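You operate a simulated robot arm through the tools that you are given. There is no shell and no other tool.

Carry out the task below with a simulated robot arm. There is one attempt and no reset: what you move stays moved.

TASK
Run one filling cycle with the white oiler on port 3 and the yellow one on port 4.
Fine: leave them till the cycle ends, then put both back on the tray. Set down upright: what you pick out.
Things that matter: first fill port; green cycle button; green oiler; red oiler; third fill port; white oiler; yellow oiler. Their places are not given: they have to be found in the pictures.

The check looks at the end state, three seconds after you hand in, the way a careful person would. Anything else that was tipped, shoved, dropped, spilled or broken makes it a failure.

THE ROBOT
A 6-joint arm with a two-finger gripper, fixed in place. Base frame: the origin is at the foot of the arm, x ahead of it, y to its left, z up. Readings come in mm, rad, newtons and seconds.
It reaches about 1298 mm from its shoulder. Its first joint turns from -2.601 to 2.601 rad. Payload 1.57 kg.
The tool frame sits at the grasp point between the pads (the TCP): z along the fingers, y along the line on which they close. The tips reach 21 mm beyond it. Largest opening 70 mm; the body of the gripper starts 50 mm behind the TCP.
Orientation is that of the tool frame in the base frame, as a unit quaternion [x, y, z, w]. With the fingers straight down and closing along the base's y, the tool's x points along the base's -x, its y along +y and its z along -z.

THE INTERFACE
- The arm moves only by the tool step_arm. Its argument "plan" is a list of rows, each a list of 3 entries, a list of its own where there are three numbers: the gripper command, from -1 (fully open) to 1 (shut), values between in proportion, then the shift along the base's x, y, z in m, then the turn, a rotation vector about the base's x, y, z in rad. In form: [[fingers, [x, y, z], [rx, ry, rz]], ...]. A call has 1 to 20 rows; each row shifts and turns the commanded pose from where the row before left it. Each row takes 0.2 s and may step no farther than 50 mm and 0.15 rad from the row before; otherwise, or with a gripper value out of range, the whole call is refused. Where a pose cannot be reached the arm comes as near as it can. A force on the tool above 40 N (or 10 N above the force at the start of the call, whichever is more), or a blocked arm, ends the call early, and 0.2 s more pass. The fingers move at their own pace and stop on an object; they squeeze with about 29 N. The grip force told is the motor's: it shows also when the fingers shut on nothing. Time passes only in rows, and 0.2 s behind the last, so rows that do not move let the fingers close. It gives the time, the measured TCP pose, the force on the tool (base axes), the opening and the grip force at its end, in the units of the frame above (readings bear some noise), with the torque about the TCP (base axes, N m) and any sound that the robot's microphone picked up, and new pictures: "pictures" is both (left out), scene, wrist or none.
- Cameras (640 x 400 px; columns grow to the right, rows downward): "scene" is fixed at [51.4, 648.3, 1593.8]; the picture's right is [-0.44, -0.90, 0.00], its down [-0.49, 0.24, -0.84] and it looks along [0.75, -0.37, -0.54] (base axes); focal length 365 px, centre (320, 200). "wrist" rides on the gripper at [79, 4, -81] in the tool frame; the picture's right is [-0.05, 1.00, 0.00], its down [-0.67, -0.04, -0.74] and it looks along [-0.74, -0.04, 0.67] (tool axes); focal length 256 px, centre (320, 200).
- lift_body(by): slides the trunk up (or, below 0, down) by that many mm; the arm rides with it, the base frame stays. It gives what a move gives, with no picture.
- measure_at(camera, pixels): there is no depth. For up to 12 entries [column, row, z] of the newest picture of that camera ("zoom" is the newest enlarged one), the place [x, y] in the base frame at which the ray of that pixel passes the height z, good to about 3 mm. No time passes.
- zoom(camera, box): a new picture of the part [left, top, right, bottom] of that camera's present view, enlarged. No time passes.
- close_job(): hands the job in; it is judged then, once.

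Leave the gripper open and the arm clear of the work at the hand-in unless told otherwise.

The tools are called after ">>>" as a command line: name --argument value ..., lists and objects as JSON in quotes. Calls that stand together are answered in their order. step_arm: Moves the arm, as the interface text tells. Its arguments: {"type":"object","properties":{"plan":{"type":"array","items":{"type":"array"}},"pictures":{"type":"string","enum":["both","scene","wrist","none"]}},"required":["plan"]} The other tools are called the same way: lift_body (by) slides the trunk up or down; measure_at (camera, pixels) gives the place at which the rays of pixels pass given heights; zoom (camera, box) takes an enlarged picture of a part of a camera's view; close_job () hands the job in.

At the start:

```text
time_s: 0.0
position: [663.8, -124.3, 1208.6]
tool_rot: [0.0, 1.0, 0.0, 0.0]
force: [-0.3, -0.5, 0.0]
ft_torque: [0.01, 0.01, 0.01]
width: 70.2
grip_force: 0.0
trunk travel left (down, up): [-890.0, 80.0]
```

scene: 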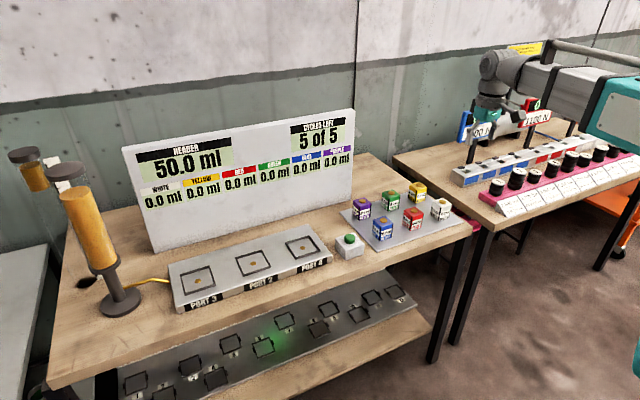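
wrist: 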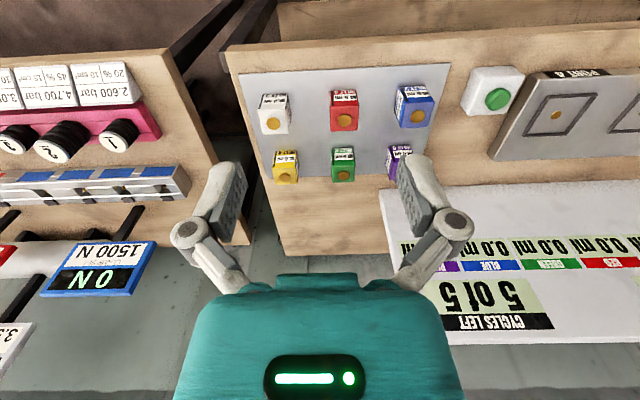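

I see a board with ports (labels look like PORT 3, PORT 2?, PORT 4), a green button at about (349,240), and a tray with six small oilers. I'll enlarge the pictures first to read the labels.

>>> zoom --camera "scene" --box '[160, 210, 380, 320]'

>>> zoom --camera "scene" --box '[330, 170, 470, 255]'

>>> zoom --camera "scene" --box '[110, 260, 430, 400]'

>>> zoom --camera "wrist" --box '[230, 50, 640, 250]'

>>> zoom --camera "scene" --box '[110, 100, 370, 260]'

```text
2.91 times, centred on (270, 265) of scene
```

zoom: 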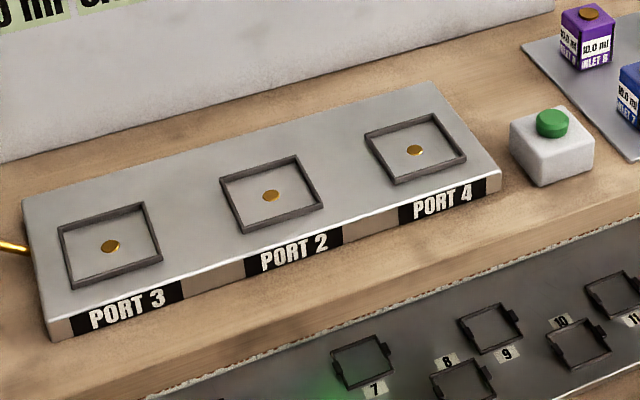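

```text
4.57 times, centred on (400, 212) of scene
```

zoom: 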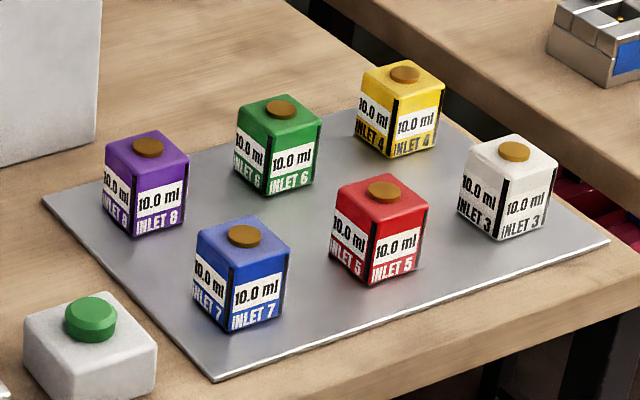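

```text
2.00 times, centred on (270, 330) of scene
```

zoom: 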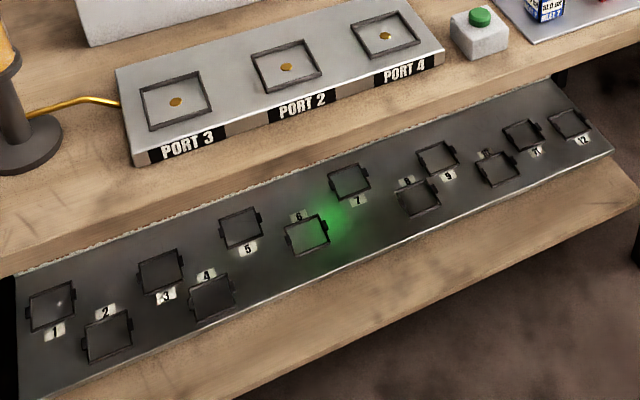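

```text
1.56 times, centred on (435, 150) of wrist
```

zoom: 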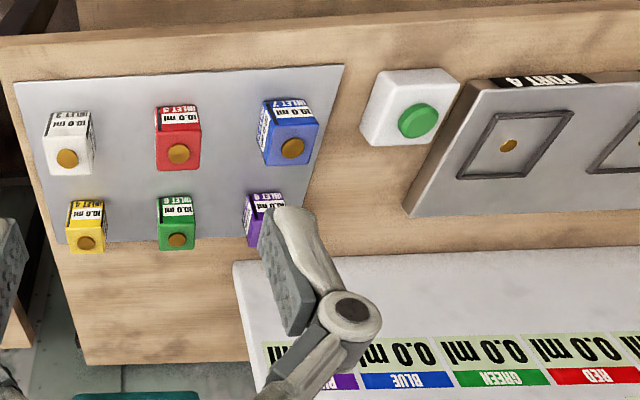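

```text
2.46 times, centred on (240, 180) of scene
```

zoom: 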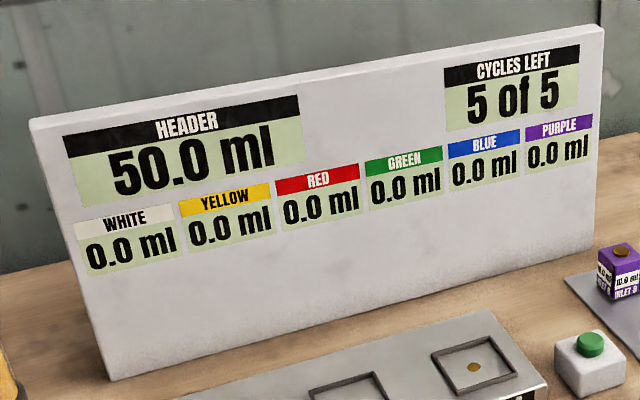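

Ports are labelled from left to right PORT 3, PORT 2, PORT 4. The white oiler is at about (442,202) in the scene and the yellow one at about (419,186). To find heights I'll compare the same points in both cameras at several assumed heights: white cap, scene (442.4,201.5) and wrist (273.5,123).

>>> measure_at --camera "scene" --pixels '[[442.4, 201.5, 750], [442.4, 201.5, 800], [442.4, 201.5, 850], [442.4, 201.5, 900], [442.4, 201.5, 950], [349, 238, 850], [349, 238, 900], [349, 238, 950]]'

>>> measure_at --camera "wrist" --pixels '[[273.5, 123.1, 750], [273.5, 123.1, 800], [273.5, 123.1, 850], [273.5, 123.1, 900], [273.5, 123.1, 950], [498, 98, 850], [498, 98, 900], [498, 98, 950]]'

```text
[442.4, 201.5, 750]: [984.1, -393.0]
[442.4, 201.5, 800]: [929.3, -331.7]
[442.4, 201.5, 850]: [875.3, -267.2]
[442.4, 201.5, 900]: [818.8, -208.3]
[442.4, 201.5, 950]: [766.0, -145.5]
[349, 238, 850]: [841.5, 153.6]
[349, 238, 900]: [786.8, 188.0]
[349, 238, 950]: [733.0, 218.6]
```

```text
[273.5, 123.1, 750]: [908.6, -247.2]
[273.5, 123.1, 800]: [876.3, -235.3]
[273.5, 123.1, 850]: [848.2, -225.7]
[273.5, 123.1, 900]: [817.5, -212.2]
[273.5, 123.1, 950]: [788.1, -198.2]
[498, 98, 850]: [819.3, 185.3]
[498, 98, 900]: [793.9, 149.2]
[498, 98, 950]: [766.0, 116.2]
```

White cap's height comes out near 900 and the button top near 870. I'll enlarge the wrist view for finer points.

>>> zoom --camera "wrist" --box '[230, 60, 390, 160]'

>>> zoom --camera "wrist" --box '[380, 50, 640, 210]'

```text
4.00 times, centred on (310, 110) of wrist
```

zoom: 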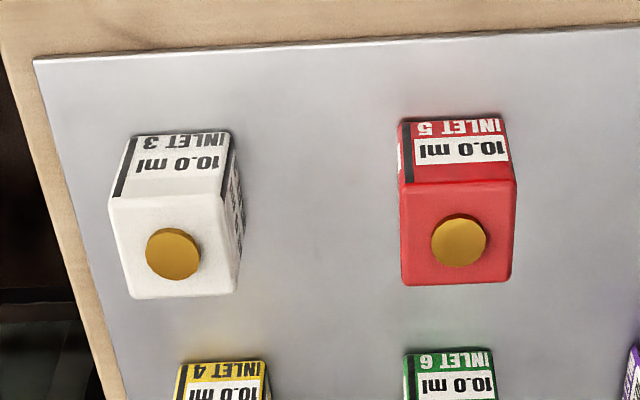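

```text
2.46 times, centred on (510, 130) of wrist
```

zoom: 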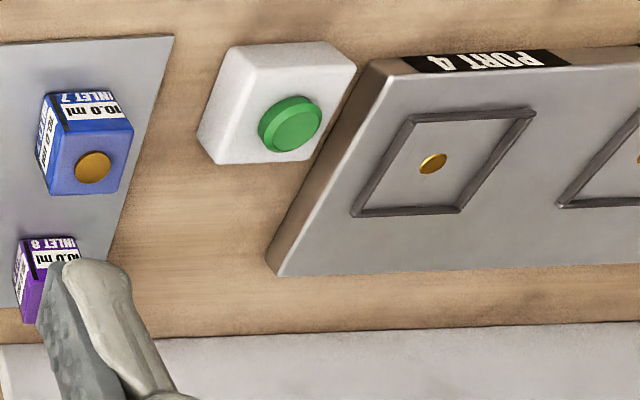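

I'll match the port 4 dot, button top, red cap and white cap in both cameras again at the likely heights.

>>> measure_at --camera "scene" --pixels '[[302.3, 247.8, 840], [302.3, 247.8, 860], [302.3, 247.8, 880], [349.7, 236.8, 860], [349.7, 236.8, 880], [413.8, 209.4, 890], [413.8, 209.4, 900], [442.4, 201.5, 890], [442.4, 201.5, 900]]'

>>> measure_at --camera "wrist" --pixels '[[556.3, 115, 840], [556.3, 115, 860], [556.3, 115, 880], [499.8, 98.7, 860], [499.8, 98.7, 880], [345, 120, 890], [345, 120, 900], [273, 123.5, 890], [273, 123.5, 900]]'

```text
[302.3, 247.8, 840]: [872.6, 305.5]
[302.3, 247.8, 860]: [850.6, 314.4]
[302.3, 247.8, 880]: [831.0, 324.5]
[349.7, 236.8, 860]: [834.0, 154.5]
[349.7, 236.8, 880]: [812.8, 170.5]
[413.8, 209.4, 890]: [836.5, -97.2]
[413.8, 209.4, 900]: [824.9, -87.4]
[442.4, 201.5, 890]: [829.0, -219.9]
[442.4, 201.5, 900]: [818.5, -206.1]
```

```text
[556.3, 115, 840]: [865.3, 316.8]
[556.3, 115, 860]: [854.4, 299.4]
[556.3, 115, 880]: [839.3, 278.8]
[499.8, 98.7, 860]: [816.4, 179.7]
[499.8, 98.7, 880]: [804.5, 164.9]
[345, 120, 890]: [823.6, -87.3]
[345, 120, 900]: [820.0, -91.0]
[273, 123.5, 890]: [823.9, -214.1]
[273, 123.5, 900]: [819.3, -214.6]
```

The white cap sits at about (822,-213,895), red (822,-90), port 4 (861,309,849), button top (812,168,877). Now I'll check the table, tray, board extents and the other ports.

>>> measure_at --camera "scene" --pixels '[[154.6, 253.2, 830], [350.6, 196, 830], [253.2, 263.3, 849], [197.8, 280.8, 849], [418.5, 184.6, 895], [393, 195, 895], [361, 201, 895], [382.5, 219.5, 895], [339, 201, 850], [377, 251.5, 850], [463, 221, 850]]'

>>> measure_at --camera "wrist" --pixels '[[238.5, 75, 840], [238.5, 75, 850], [238.5, 75, 860], [443, 66, 840], [443, 66, 850], [443, 66, 860]]'

```text
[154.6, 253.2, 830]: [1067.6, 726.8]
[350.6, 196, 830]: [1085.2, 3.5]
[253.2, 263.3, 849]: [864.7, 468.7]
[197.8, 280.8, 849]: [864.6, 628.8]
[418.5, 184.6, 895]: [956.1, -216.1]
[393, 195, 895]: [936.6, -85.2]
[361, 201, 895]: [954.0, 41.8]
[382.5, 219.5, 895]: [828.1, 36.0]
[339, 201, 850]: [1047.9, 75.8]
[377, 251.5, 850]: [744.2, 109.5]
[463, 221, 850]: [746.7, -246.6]
```

```text
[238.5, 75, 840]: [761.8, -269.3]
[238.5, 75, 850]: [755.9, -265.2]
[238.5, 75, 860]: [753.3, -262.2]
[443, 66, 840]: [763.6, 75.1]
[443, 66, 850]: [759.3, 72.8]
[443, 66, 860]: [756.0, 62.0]
```

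Layout on the tray is a 2×3 grid: white (822,-213), yellow (953,-215). Ports: P4 (861,309), P2 (865,469), P3 (865,629). Now I'll move the open gripper to a height above the white oiler, at about z 1050.

>>> step_arm --plan '[[-1, [0.02, -0.011, -0.02], [0, 0, 0]], [-1, [0.02, -0.011, -0.02], [0, 0, 0]], [-1, [0.02, -0.011, -0.02], [0, 0, 0]], [-1, [0.02, -0.011, -0.02], [0, 0, 0]], [-1, [0.02, -0.011, -0.02], [0, 0, 0]], [-1, [0.02, -0.011, -0.02], [0, 0, 0]], [-1, [0.019, -0.011, -0.02], [0, 0, 0]], [-1, [0.019, -0.012, -0.018], [0, 0, 0]], [-1, [0, 0, 0], [0, 0, 0]]]'

```text
time_s: 2.0
position: [819.0, -210.3, 1208.5]
tool_rot: [-0.001, 1.0, 0.0, 0.001]
force: [-0.8, -0.9, 0.4]
ft_torque: [0.0, 0.0, 0.01]
width: 70.1
grip_force: 0.1
out of reach, approached as far as the arm can: row 1, 2, 3, 4, 5, 6, 7, 8
trunk travel left (down, up): [-890.0, 80.0]
```

scene: 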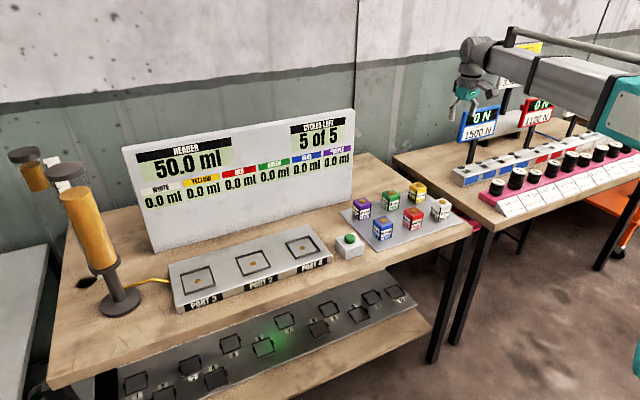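
wrist: 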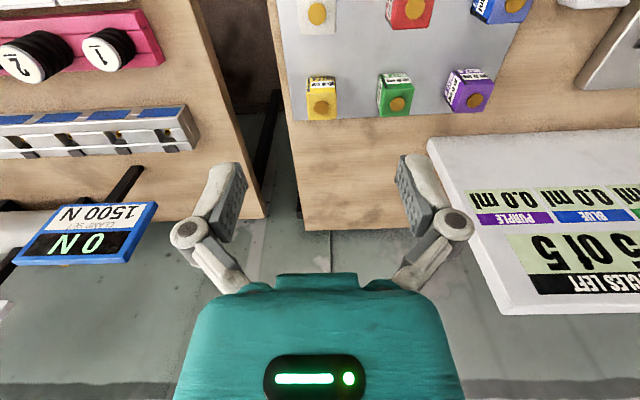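

The arm got the x and y but stayed at z 1208, so the arm itself can't go lower at this trunk height. I'll lower the trunk by 100 mm; nothing stands below the gripper here but the oilers more than 200 mm beneath.

>>> lift_body --by -100

```text
time_s: 3.3
position: [819.2, -209.9, 1108.4]
tool_rot: [0.0, 1.0, 0.0, 0.0]
force: [0.4, -0.3, 0.3]
ft_torque: [0.01, 0.03, 0.0]
width: 70.2
grip_force: 0.0
trunk travel left (down, up): [-790.0, 180.0]
```

TCP followed to z 1108. I'll take a picture with a still row.

>>> step_arm --plan '[[-1, [0, 0, -0.02], [0, 0, 0]], [-1, [0, 0, 0], [0, 0, 0]]]'

```text
time_s: 3.9
position: [818.3, -211.1, 1108.7]
tool_rot: [0.0, 1.0, 0.0, 0.001]
force: [0.0, -0.6, 0.3]
ft_torque: [0.0, 0.01, 0.0]
width: 70.1
grip_force: 0.1
out of reach, approached as far as the arm can: row 1
trunk travel left (down, up): [-790.0, 180.0]
```

scene: 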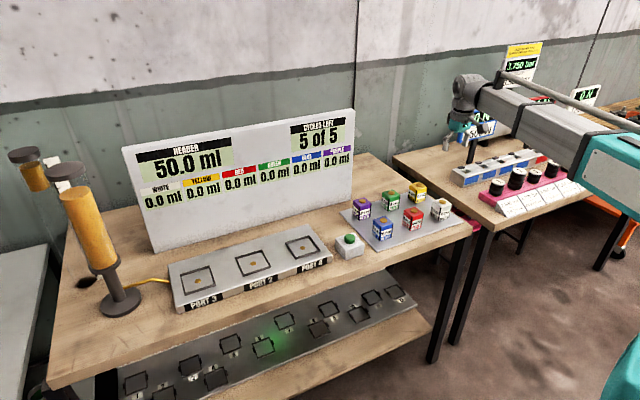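
wrist: 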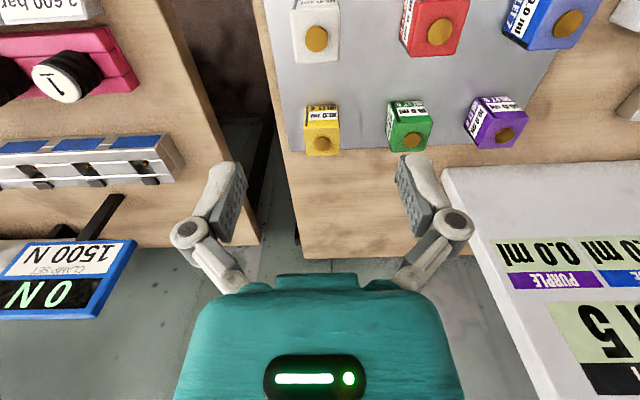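

I'll test whether the arm can go up from here (+60 mm), so that I know its vertical range relative to the trunk.

>>> step_arm --plan '[[-1, [0, 0, 0.02], [0, 0, 0]], [-1, [0, 0, 0.02], [0, 0, 0]], [-1, [0, 0, 0.02], [0, 0, 0]], [-1, [0, 0, 0], [0, 0, 0]]]' --pictures "none"

```text
time_s: 4.9
position: [819.3, -211.3, 1108.1]
tool_rot: [0.0, 1.0, 0.0, 0.0]
force: [0.4, 0.4, -0.1]
ft_torque: [0.02, 0.0, -0.01]
width: 69.9
grip_force: 0.0
out of reach, approached as far as the arm can: row 1, 2, 3
trunk travel left (down, up): [-790.0, 180.0]
```

No change: the commanded pose is probably still below the reachable range. I'll keep stepping up until the arm follows.

>>> step_arm --plan '[[-1, [0, 0, 0.03], [0, 0, 0]], [-1, [0, 0, 0.03], [0, 0, 0]], [-1, [0, 0, 0.03], [0, 0, 0]], [-1, [0, 0, 0.03], [0, 0, 0]], [-1, [0, 0, 0.03], [0, 0, 0]], [-1, [0, 0, 0], [0, 0, 0]]]' --pictures "none"

```text
time_s: 6.3
position: [818.6, -210.0, 1108.3]
tool_rot: [0.0, 1.0, 0.0, 0.0]
force: [0.0, 0.2, -0.3]
ft_torque: [0.01, 0.0, 0.02]
width: 69.8
grip_force: 0.0
out of reach, approached as far as the arm can: row 1, 2, 3, 4, 5
trunk travel left (down, up): [-790.0, 180.0]
```

Still no movement. I'll try one more upward stretch to make sure whether the arm can move vertically at all.

>>> step_arm --plan '[[-1, [0, 0, 0.04], [0, 0, 0]], [-1, [0, 0, 0.04], [0, 0, 0]], [-1, [0, 0, 0.04], [0, 0, 0]], [-1, [0, 0, -0.05], [0, 0, 0]], [-1, [0, 0, -0.05], [0, 0, 0]], [-1, [0, 0, 0], [0, 0, 0]]]' --pictures "none"

```text
time_s: 7.7
position: [818.8, -209.5, 1109.3]
tool_rot: [0.0, 1.0, 0.0, 0.0]
force: [-0.5, -0.3, -0.6]
ft_torque: [-0.02, 0.04, 0.0]
width: 70.0
grip_force: 0.1
out of reach, approached as far as the arm can: row 1, 2, 3, 4, 5
trunk travel left (down, up): [-790.0, 180.0]
```

The arm only moves in the horizontal plane; heights must come from the trunk. So x/y by step_arm, z by lift_body. I'll measure the white and yellow caps again from the present wrist view (white near (316,40), yellow near (321,143)).

>>> zoom --camera "wrist" --box '[260, 0, 420, 100]'

>>> zoom --camera "wrist" --box '[270, 80, 430, 180]'

```text
4.00 times, centred on (340, 50) of wrist
```

zoom: 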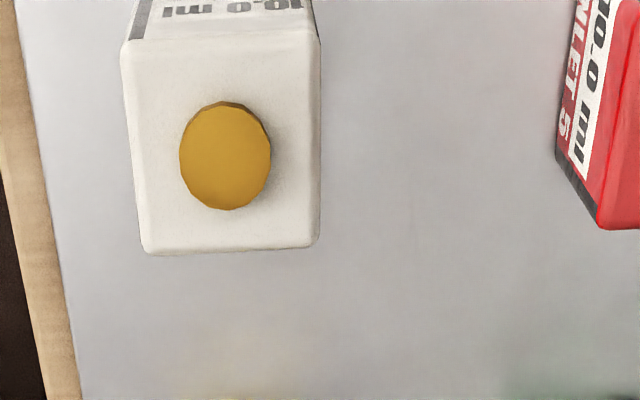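

```text
4.00 times, centred on (350, 130) of wrist
```

zoom: 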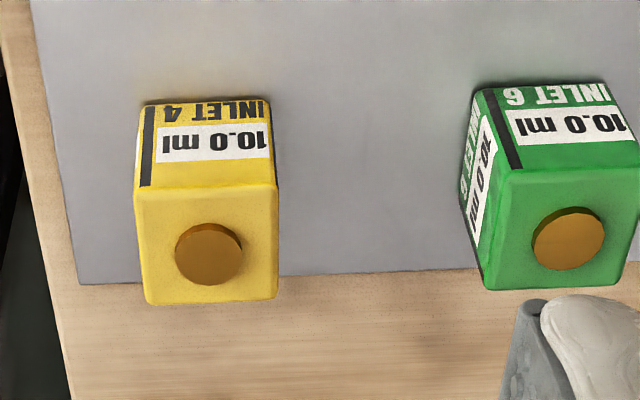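

>>> measure_at --camera "wrist" --pixels '[[316.25, 38.75, 880], [316.25, 38.75, 890], [316.25, 38.75, 900], [292, 10.5, 890], [339, 10.5, 890], [296, 62.5, 890], [338.5, 61.5, 890], [322, 143.5, 880], [322, 143.5, 890], [322, 143.5, 900]]'

>>> zoom --camera "scene" --box '[400, 170, 464, 210]'

```text
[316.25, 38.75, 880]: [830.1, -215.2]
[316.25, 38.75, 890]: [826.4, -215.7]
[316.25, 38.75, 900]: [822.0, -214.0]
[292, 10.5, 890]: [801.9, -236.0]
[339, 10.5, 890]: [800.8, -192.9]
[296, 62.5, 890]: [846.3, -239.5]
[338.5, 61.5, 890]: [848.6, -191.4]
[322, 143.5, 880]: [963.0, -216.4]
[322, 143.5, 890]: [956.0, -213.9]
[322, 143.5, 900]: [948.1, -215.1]
```

```text
10.00 times, centred on (432, 190) of scene
```

zoom: 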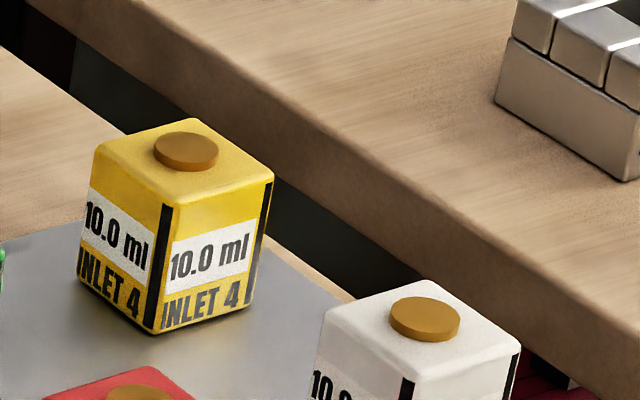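

White centre is near (825,-215), box about 46 mm wide, yellow near (955,-215). I'll shift the open gripper by (+6,-5) mm, to centre over white, then lower the trunk 160 mm so the tips stay about 30 mm above the cap.

>>> step_arm --plan '[[-1, [0.006, -0.005, 0], [0, 0, 0]], [-1, [0, 0, 0], [0, 0, 0]]]' --pictures "none"

>>> lift_body --by -160

>>> step_arm --plan '[[-1, [0, 0, 0], [0, 0, 0]]]' --pictures "both"

```text
time_s: 8.3
position: [823.4, -216.2, 1110.0]
tool_rot: [0.0, 1.0, 0.0, -0.001]
force: [0.1, 0.2, 0.7]
ft_torque: [-0.02, 0.0, -0.02]
width: 70.2
grip_force: 0.1
trunk travel left (down, up): [-790.0, 180.0]
```

```text
time_s: 10.2
position: [825.1, -215.4, 948.5]
tool_rot: [0.0, 1.0, 0.0, 0.0]
force: [0.1, 0.6, 0.3]
ft_torque: [0.01, 0.0, -0.02]
width: 70.0
grip_force: 0.1
trunk travel left (down, up): [-630.0, 340.0]
```

```text
time_s: 10.6
position: [824.1, -214.0, 947.9]
tool_rot: [0.0, 1.0, 0.0, 0.0]
force: [-0.1, 0.1, 0.4]
ft_torque: [0.02, 0.0, 0.0]
width: 70.3
grip_force: 0.0
trunk travel left (down, up): [-630.0, 340.0]
```

scene: 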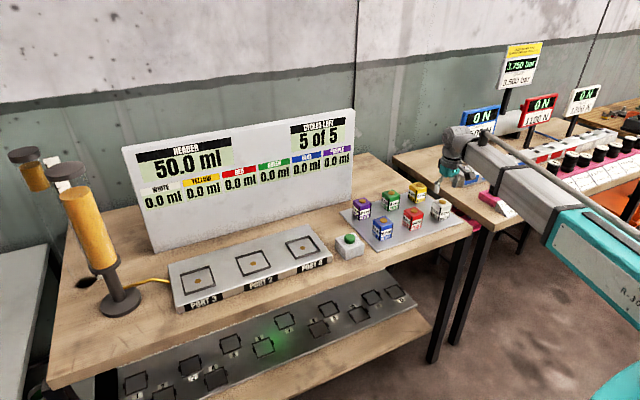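
wrist: 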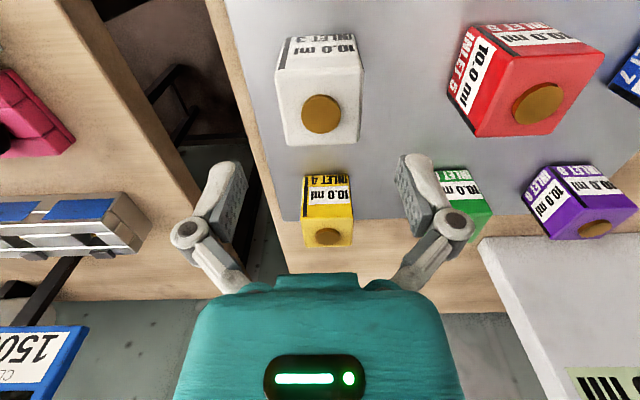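

White cap is centred at column 320 and lies between the fingers. I'll lower the trunk 40 mm, then 32 mm to bring the TCP to z≈876 (tips about 855).

>>> lift_body --by -40

>>> step_arm --plan '[[-1, [0, 0, 0], [0, 0, 0]]]' --pictures "wrist"

```text
time_s: 11.4
position: [824.2, -215.4, 909.0]
tool_rot: [0.0, 1.0, 0.0, 0.0]
force: [-0.6, 0.6, 0.3]
ft_torque: [0.0, 0.0, 0.01]
width: 70.0
grip_force: 0.1
trunk travel left (down, up): [-590.0, 380.0]
```

```text
time_s: 11.8
position: [822.8, -215.5, 909.6]
tool_rot: [0.0, 1.0, 0.0, 0.0]
force: [-0.3, -0.4, 0.8]
ft_torque: [0.01, 0.03, 0.01]
width: 70.0
grip_force: 0.1
trunk travel left (down, up): [-590.0, 380.0]
```

wrist: 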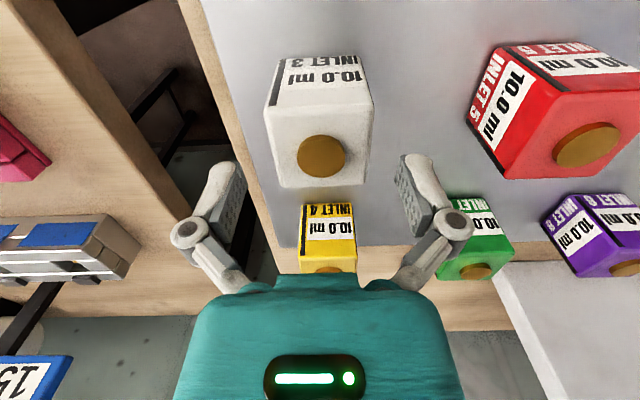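

White is well inside the finger gap. Lowering another 33 mm to about z 876.

>>> lift_body --by -33

>>> step_arm --plan '[[-1, [0, 0, 0], [0, 0, 0]]]' --pictures "both"

```text
time_s: 12.6
position: [824.6, -216.7, 876.2]
tool_rot: [0.0, 1.0, 0.0, 0.0]
force: [-0.2, -0.3, 0.4]
ft_torque: [0.01, 0.03, 0.03]
width: 70.0
grip_force: 0.0
trunk travel left (down, up): [-557.0, 413.0]
```

```text
time_s: 13.0
position: [825.6, -215.5, 877.0]
tool_rot: [0.0, 1.0, 0.0, 0.0]
force: [0.7, -0.8, 0.2]
ft_torque: [0.04, 0.01, 0.02]
width: 69.8
grip_force: 0.1
trunk travel left (down, up): [-557.0, 413.0]
```

scene: 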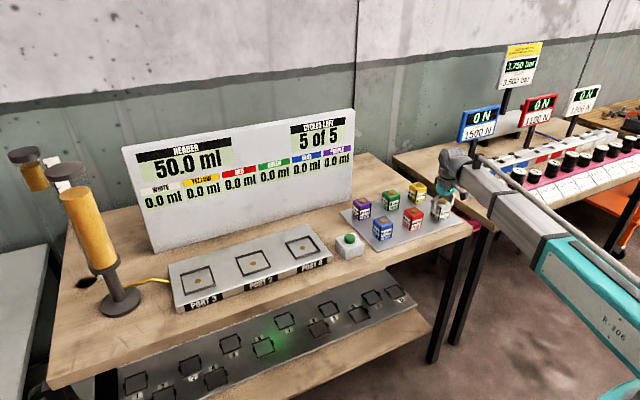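
wrist: 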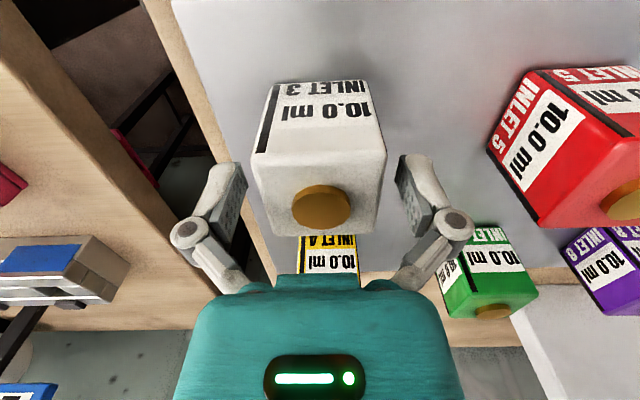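

I'll zoom the scene view to check the fingers against the white oiler.

>>> zoom --camera "scene" --box '[390, 140, 500, 225]'

>>> zoom --camera "wrist" --box '[200, 60, 440, 250]'

```text
4.71 times, centred on (445, 182) of scene
```

zoom: 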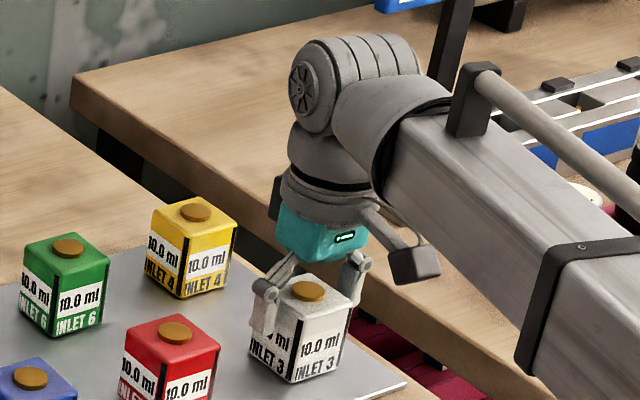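

```text
2.11 times, centred on (320, 155) of wrist
```

zoom: 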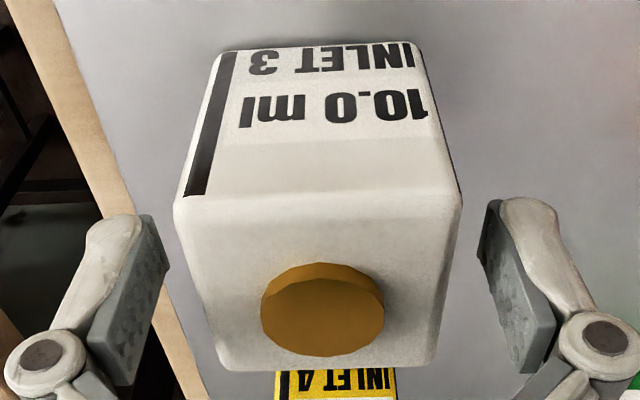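

The fingers straddle white evenly with ~12 mm each side. Closing the gripper now.

>>> step_arm --plan '[[1, [0, 0, 0], [0, 0, 0]], [1, [0, 0, 0], [0, 0, 0]], [1, [0, 0, 0], [0, 0, 0]], [1, [0, 0, 0], [0, 0, 0]], [1, [0, 0, 0], [0, 0, 0]]]' --pictures "wrist"

```text
time_s: 14.2
position: [824.6, -215.9, 876.1]
tool_rot: [0.0, 1.0, 0.0, 0.0]
force: [1.2, 1.0, 2.8]
ft_torque: [0.05, -0.03, -0.02]
width: 49.6
grip_force: 29.2
trunk travel left (down, up): [-557.0, 413.0]
```

wrist: 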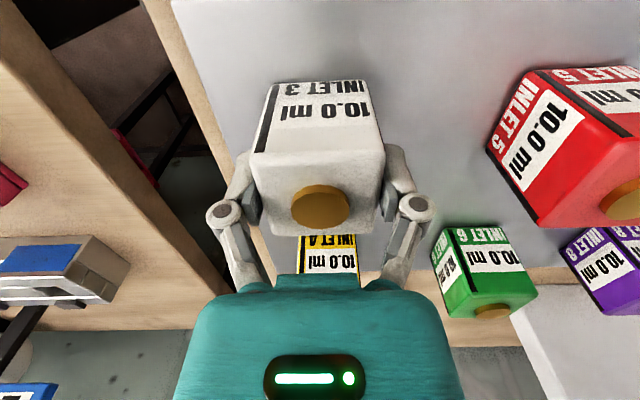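

Held: opening 49.6 mm, grip 29 N. Lifting 110 mm with the trunk.

>>> lift_body --by 15

>>> lift_body --by 95

>>> step_arm --plan '[[1, [0, 0, 0], [0, 0, 0]]]' --pictures "both"

```text
time_s: 14.8
position: [824.2, -216.3, 890.9]
tool_rot: [0.0, 1.0, 0.001, 0.0]
force: [-0.4, 0.3, -1.1]
ft_torque: [0.0, -0.02, 0.01]
width: 49.1
grip_force: 28.7
trunk travel left (down, up): [-572.0, 398.0]
```

```text
time_s: 16.1
position: [823.2, -215.6, 985.3]
tool_rot: [0.0, 1.0, 0.0, 0.0]
force: [-0.3, 1.1, -2.0]
ft_torque: [0.0, 0.01, 0.01]
width: 49.1
grip_force: 29.3
trunk travel left (down, up): [-667.0, 303.0]
```

```text
time_s: 16.5
position: [824.3, -215.3, 986.6]
tool_rot: [0.001, 1.0, 0.0, 0.0]
force: [0.3, 0.3, -1.6]
ft_torque: [0.05, -0.01, 0.03]
width: 49.5
grip_force: 29.5
trunk travel left (down, up): [-667.0, 303.0]
```

scene: 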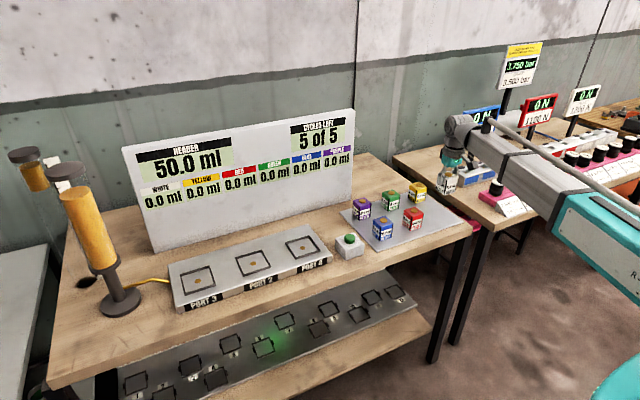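
wrist: 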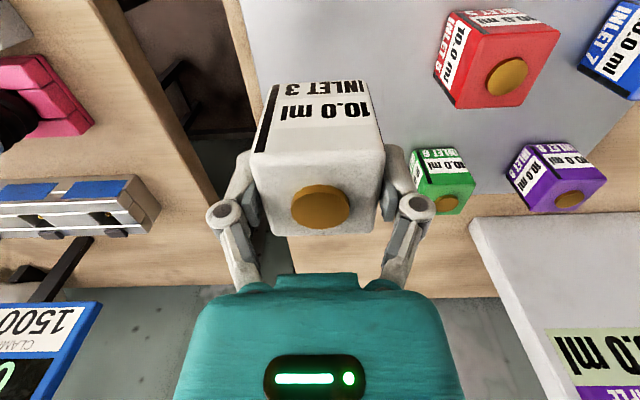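

White is securely held upright. Now I'll measure the port frames' corners in the scene view (zoomed) for size and place.

>>> zoom --camera "scene" --box '[165, 255, 245, 305]'

>>> zoom --camera "scene" --box '[265, 225, 345, 275]'

```text
8.00 times, centred on (205, 280) of scene
```

zoom: 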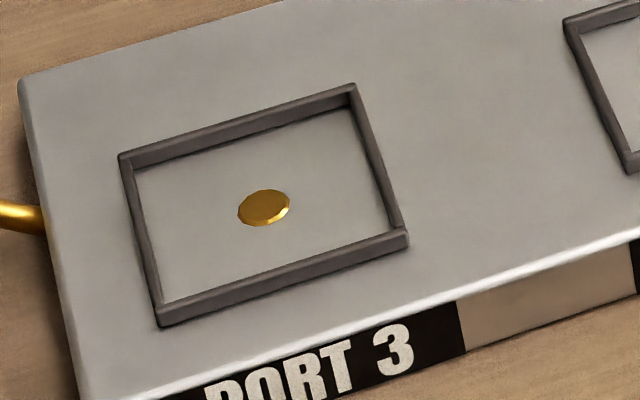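

```text
8.00 times, centred on (305, 250) of scene
```

zoom: 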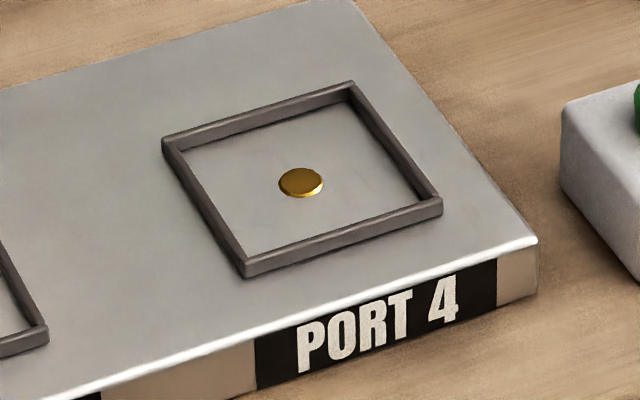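

>>> measure_at --camera "zoom" --pixels '[[163, 143, 855], [352, 83, 855], [442, 205, 855], [243, 270, 855], [302, 182, 850], [188, 150, 847], [348, 100, 847], [425, 200, 847], [247, 252, 847]]'

>>> measure_at --camera "scene" --pixels '[[180, 274.4, 855], [209, 265.6, 855], [215.9, 284.4, 855], [184.75, 295.6, 855], [198, 280.9, 850]]'

```text
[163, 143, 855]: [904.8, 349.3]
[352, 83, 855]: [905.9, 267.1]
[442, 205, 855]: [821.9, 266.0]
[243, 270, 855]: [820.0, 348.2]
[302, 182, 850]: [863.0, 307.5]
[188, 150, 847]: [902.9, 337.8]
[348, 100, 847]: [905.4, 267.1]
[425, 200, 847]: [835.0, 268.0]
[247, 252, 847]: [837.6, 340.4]
```

```text
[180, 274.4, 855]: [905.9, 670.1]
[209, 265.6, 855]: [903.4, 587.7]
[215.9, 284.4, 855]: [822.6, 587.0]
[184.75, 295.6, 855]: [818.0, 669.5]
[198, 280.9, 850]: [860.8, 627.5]
```

Each frame is about 83 mm outside, ~72 mm inside, centred at port 3 ≈ (862,628) and port 4 ≈ (863,308); the oiler is 50 mm, so it fits with ~11 mm around. I'll carry white towards port 3 at carrying height (bottom about z 948), starting with half the way.

>>> step_arm --plan '[[1, [0.002, 0.02, 0], [0, 0, 0]], [1, [0.002, 0.04, 0], [0, 0, 0]], [1, [0.002, 0.04, 0], [0, 0, 0]], [1, [0.002, 0.04, 0], [0, 0, 0]], [1, [0.002, 0.04, 0], [0, 0, 0]], [1, [0.002, 0.04, 0], [0, 0, 0]], [1, [0.002, 0.04, 0], [0, 0, 0]], [1, [0.002, 0.04, 0], [0, 0, 0]], [1, [0.002, 0.04, 0], [0, 0, 0]], [1, [0.002, 0.04, 0], [0, 0, 0]], [1, [0.0, 0.02, 0], [0, 0, 0]], [1, [0, 0, 0], [0, 0, 0]]]' --pictures "both"

```text
time_s: 19.1
position: [846.0, 186.2, 985.6]
tool_rot: [0.0, 1.0, 0.0, 0.001]
force: [0.0, 0.4, -0.8]
ft_torque: [0.04, 0.02, 0.0]
width: 49.4
grip_force: 28.9
trunk travel left (down, up): [-667.0, 303.0]
```

scene: 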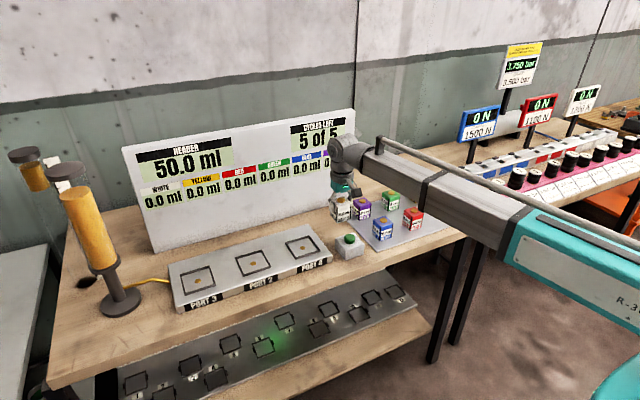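
wrist: 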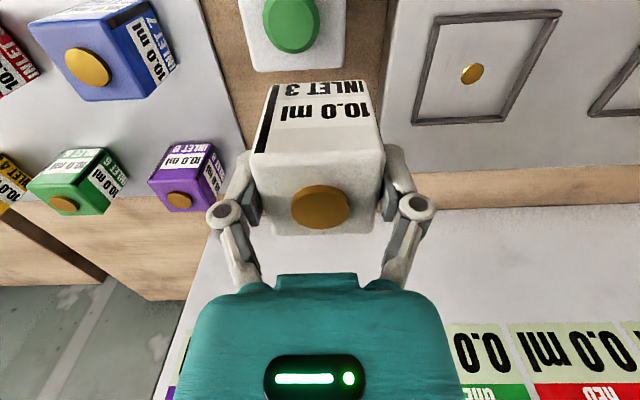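

The arm is telescopic and travels well. From here the wrist sees port 4 (dot about (472,73)) and the button (291,25); I'll zoom and measure them.

>>> zoom --camera "wrist" --box '[400, 0, 592, 120]'

>>> zoom --camera "wrist" --box '[220, 0, 412, 120]'

>>> measure_at --camera "wrist" --pixels '[[472, 73, 840], [472, 73, 850], [291, 25, 870], [291, 25, 880]]'

```text
3.33 times, centred on (496, 60) of wrist
```

zoom: 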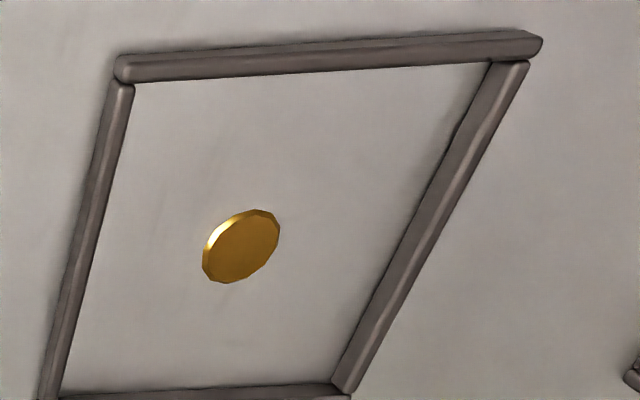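

```text
3.33 times, centred on (316, 60) of wrist
```

zoom: 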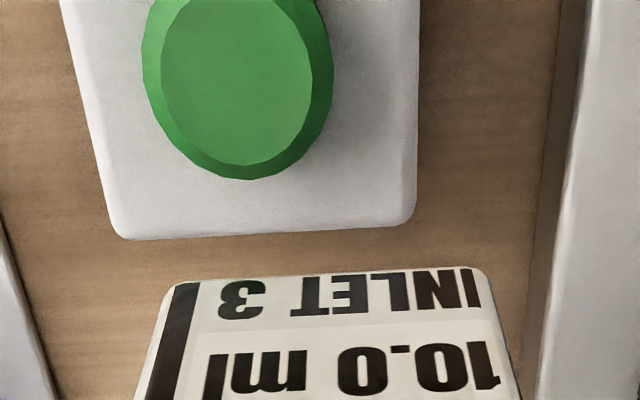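

```text
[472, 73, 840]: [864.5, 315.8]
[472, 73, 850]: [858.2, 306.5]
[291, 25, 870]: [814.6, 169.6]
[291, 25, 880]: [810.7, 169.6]
```

Port 4 dot ≈ (860,308), button top ≈ (812,170). I'll carry on to y≈506, from where port 3 should appear to the right of the held oiler.

>>> step_arm --plan '[[1, [0.0, 0.02, 0], [0, 0, 0]], [1, [0.0, 0.04, 0], [0, 0, 0]], [1, [0.0, 0.04, 0], [0, 0, 0]], [1, [0.0, 0.04, 0], [0, 0, 0]], [1, [0.0, 0.04, 0], [0, 0, 0]], [1, [0.0, 0.04, 0], [0, 0, 0]], [1, [0.0, 0.04, 0], [0, 0, 0]], [1, [0.0, 0.04, 0], [0, 0, 0]], [1, [0.0, 0.02, 0], [0, 0, 0]], [1, [0, 0, 0], [0, 0, 0]]]' --pictures "both"

>>> zoom --camera "wrist" --box '[400, 0, 592, 120]'

```text
time_s: 21.3
position: [844.9, 504.6, 987.0]
tool_rot: [0.0, 1.0, 0.0, -0.001]
force: [0.1, 0.4, -1.1]
ft_torque: [-0.01, -0.01, -0.02]
width: 49.3
grip_force: 28.8
trunk travel left (down, up): [-667.0, 303.0]
```

scene: 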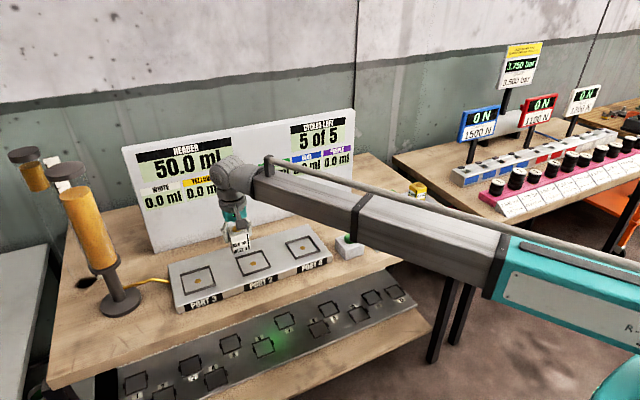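
wrist: 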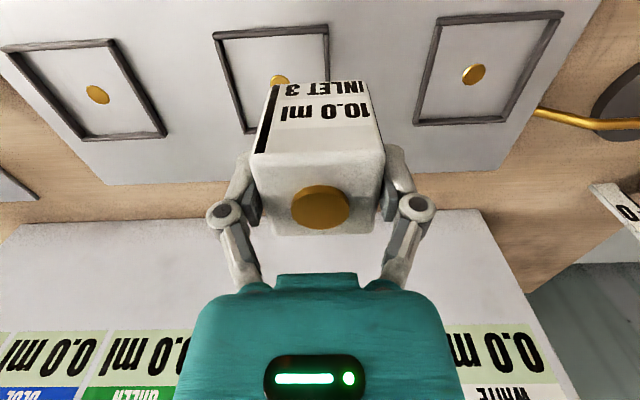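

```text
3.33 times, centred on (496, 60) of wrist
```

zoom: 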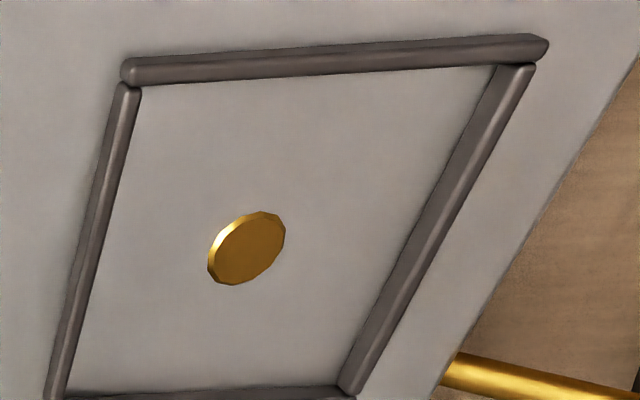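

Port 3's dot is at (474,75) here. Measuring it and the frame corners.

>>> measure_at --camera "zoom" --pixels '[[248, 249, 847], [248, 249, 850], [140, 88, 847], [492, 66, 847], [66, 392, 847], [342, 385, 847]]'

>>> measure_at --camera "wrist" --pixels '[[97.5, 94.5, 850], [474.4, 74.7, 850], [474.4, 74.7, 850]]'

```text
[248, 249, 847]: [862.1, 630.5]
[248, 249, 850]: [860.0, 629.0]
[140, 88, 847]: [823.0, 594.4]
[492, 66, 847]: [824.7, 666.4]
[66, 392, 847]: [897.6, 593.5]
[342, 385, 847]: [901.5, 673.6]
```

```text
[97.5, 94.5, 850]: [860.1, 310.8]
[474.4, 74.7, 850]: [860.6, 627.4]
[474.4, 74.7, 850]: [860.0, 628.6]
```

Port 3 centre ≈ (861,629). Moving the last (+16,+124) mm over it.

>>> step_arm --plan '[[1, [0.004, 0.02, 0], [0, 0, 0]], [1, [0.004, 0.04, 0], [0, 0, 0]], [1, [0.004, 0.04, 0], [0, 0, 0]], [1, [0.004, 0.0245, 0], [0, 0, 0]], [1, [0, 0, 0], [0, 0, 0]], [1, [0, 0, 0], [0, 0, 0]]]' --pictures "both"

```text
time_s: 22.7
position: [861.9, 629.2, 984.9]
tool_rot: [0.0, 1.0, 0.0, 0.0]
force: [-0.1, 0.4, -1.3]
ft_torque: [0.0, 0.0, -0.02]
width: 49.2
grip_force: 28.9
trunk travel left (down, up): [-667.0, 303.0]
```

scene: 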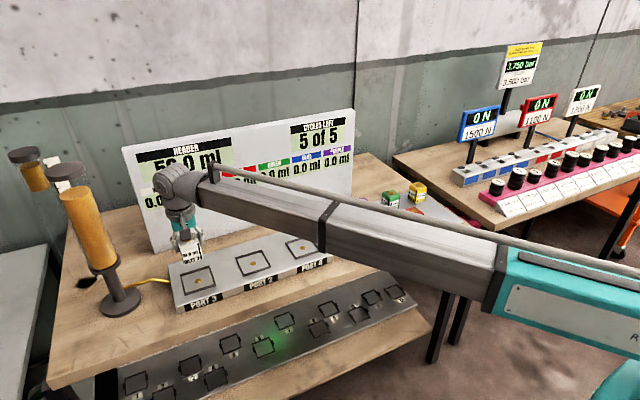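
wrist: 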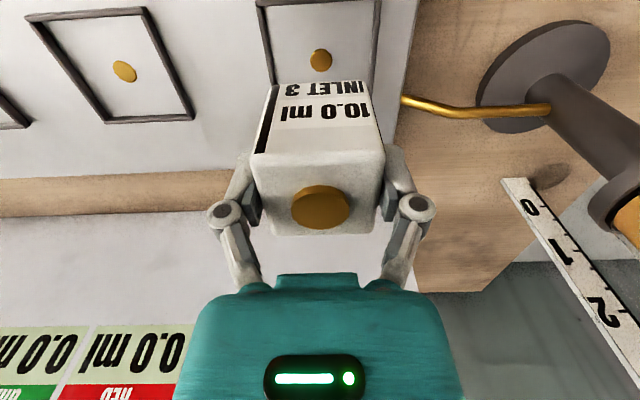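

The dot is at (320,60), in line. I'll confirm its place and lower 80 mm (oiler bottom about 20 mm above the plate).

>>> measure_at --camera "wrist" --pixels '[[320, 60, 850], [320, 60, 847]]'

>>> lift_body --by -80

>>> step_arm --plan '[[1, [0, 0, 0], [0, 0, 0]]]' --pictures "both"

>>> zoom --camera "scene" --box '[150, 210, 262, 310]'

```text
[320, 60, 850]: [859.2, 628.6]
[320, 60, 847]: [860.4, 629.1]
```

```text
time_s: 23.9
position: [861.7, 628.3, 904.3]
tool_rot: [0.0, 1.0, 0.0, 0.0]
force: [0.7, -0.2, -0.6]
ft_torque: [0.01, -0.03, 0.02]
width: 49.4
grip_force: 28.7
trunk travel left (down, up): [-587.0, 383.0]
```

```text
time_s: 24.3
position: [862.1, 628.4, 905.5]
tool_rot: [-0.001, 1.0, 0.0, 0.0]
force: [-0.8, 0.2, 0.0]
ft_torque: [0.03, 0.0, 0.02]
width: 49.6
grip_force: 29.3
trunk travel left (down, up): [-587.0, 383.0]
```

scene: 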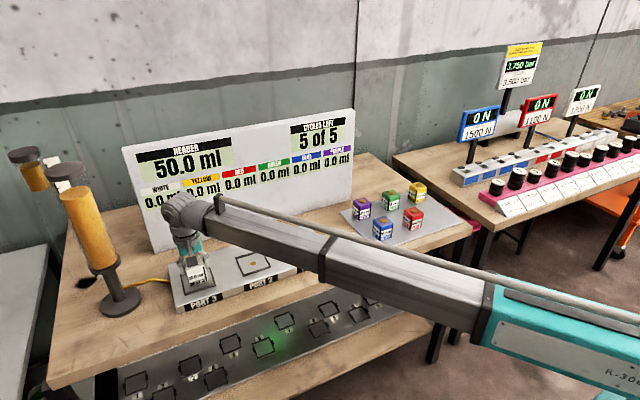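
wrist: 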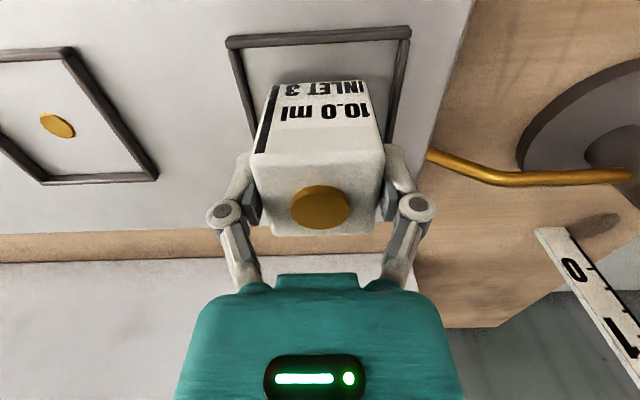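

```text
4.00 times, centred on (206, 260) of scene
```

zoom: 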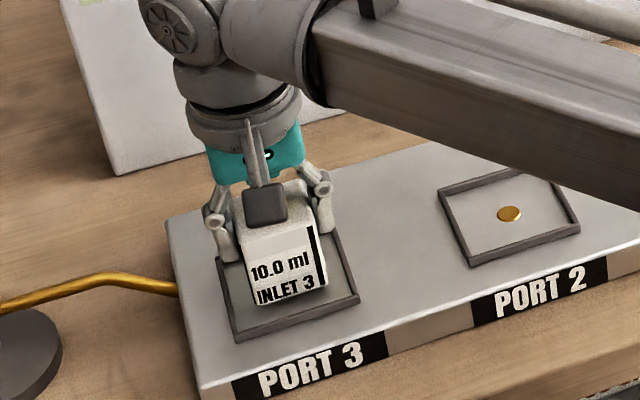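

White hangs inside the port 3 frame, about 20 mm up. Lowering 12 mm, then in small steps while watching the force.

>>> lift_body --by -12

>>> lift_body --by -3

```text
time_s: 24.9
position: [861.3, 629.2, 895.8]
tool_rot: [0.0, 1.0, 0.0, 0.001]
force: [1.7, 1.9, 16.0]
ft_torque: [0.02, -0.1, -0.02]
width: 49.6
grip_force: 28.7
trunk travel left (down, up): [-575.0, 395.0]
```

```text
time_s: 25.4
position: [862.1, 628.8, 893.3]
tool_rot: [0.0, 1.0, 0.001, 0.001]
force: [1.1, 2.8, 18.0]
ft_torque: [0.13, 0.04, -0.02]
width: 49.7
grip_force: 29.2
trunk travel left (down, up): [-572.0, 398.0]
```

Contact is felt (16–18 N) a bit higher than expected, at TCP z≈896. I'll look before going on.

>>> step_arm --plan '[[1, [0, 0, 0], [0, 0, 0]]]' --pictures "both"

>>> zoom --camera "scene" --box '[166, 235, 246, 305]'

>>> zoom --camera "wrist" --box '[210, 0, 430, 140]'

```text
time_s: 25.8
position: [860.4, 628.2, 891.7]
tool_rot: [0.0, 1.0, 0.0, 0.001]
force: [-0.2, 2.5, 18.2]
ft_torque: [0.08, 0.02, -0.01]
width: 49.3
grip_force: 28.8
trunk travel left (down, up): [-572.0, 398.0]
```

scene: 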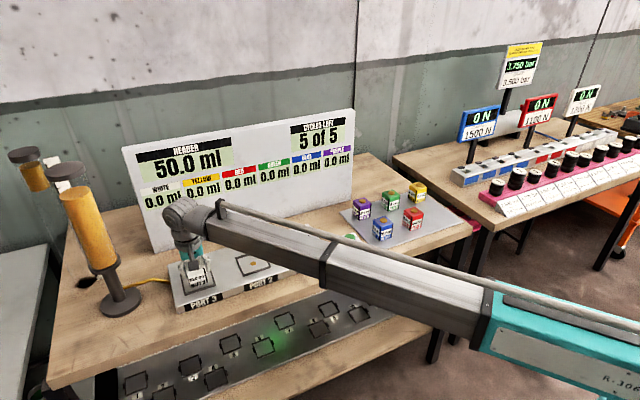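
wrist: 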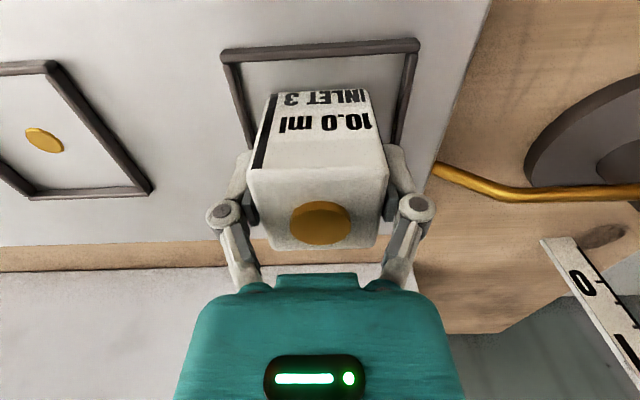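

```text
5.71 times, centred on (206, 270) of scene
```

zoom: 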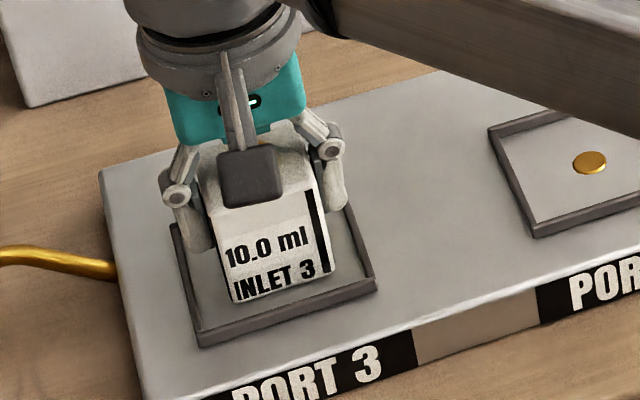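

```text
2.86 times, centred on (320, 70) of wrist
```

zoom: 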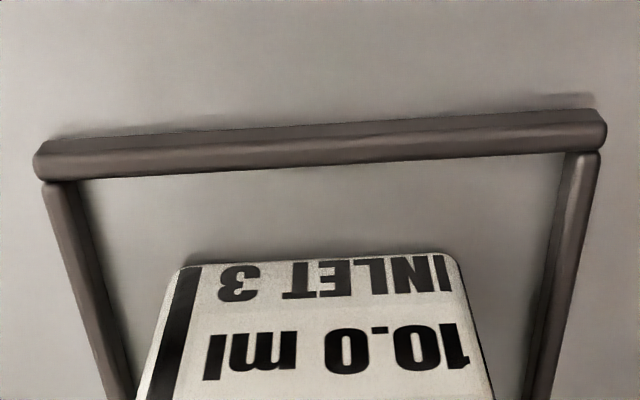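

White is level inside the frame and resting on the plate (it slid a few mm in the grip). I'll ease the pressure by raising 1 mm, then read the force.

>>> lift_body --by 1

```text
time_s: 26.3
position: [860.9, 629.0, 892.7]
tool_rot: [0.0, 1.0, 0.0, 0.0]
force: [-2.8, -0.2, 6.6]
ft_torque: [0.13, -0.05, 0.04]
width: 49.5
grip_force: 28.8
trunk travel left (down, up): [-573.0, 397.0]
```

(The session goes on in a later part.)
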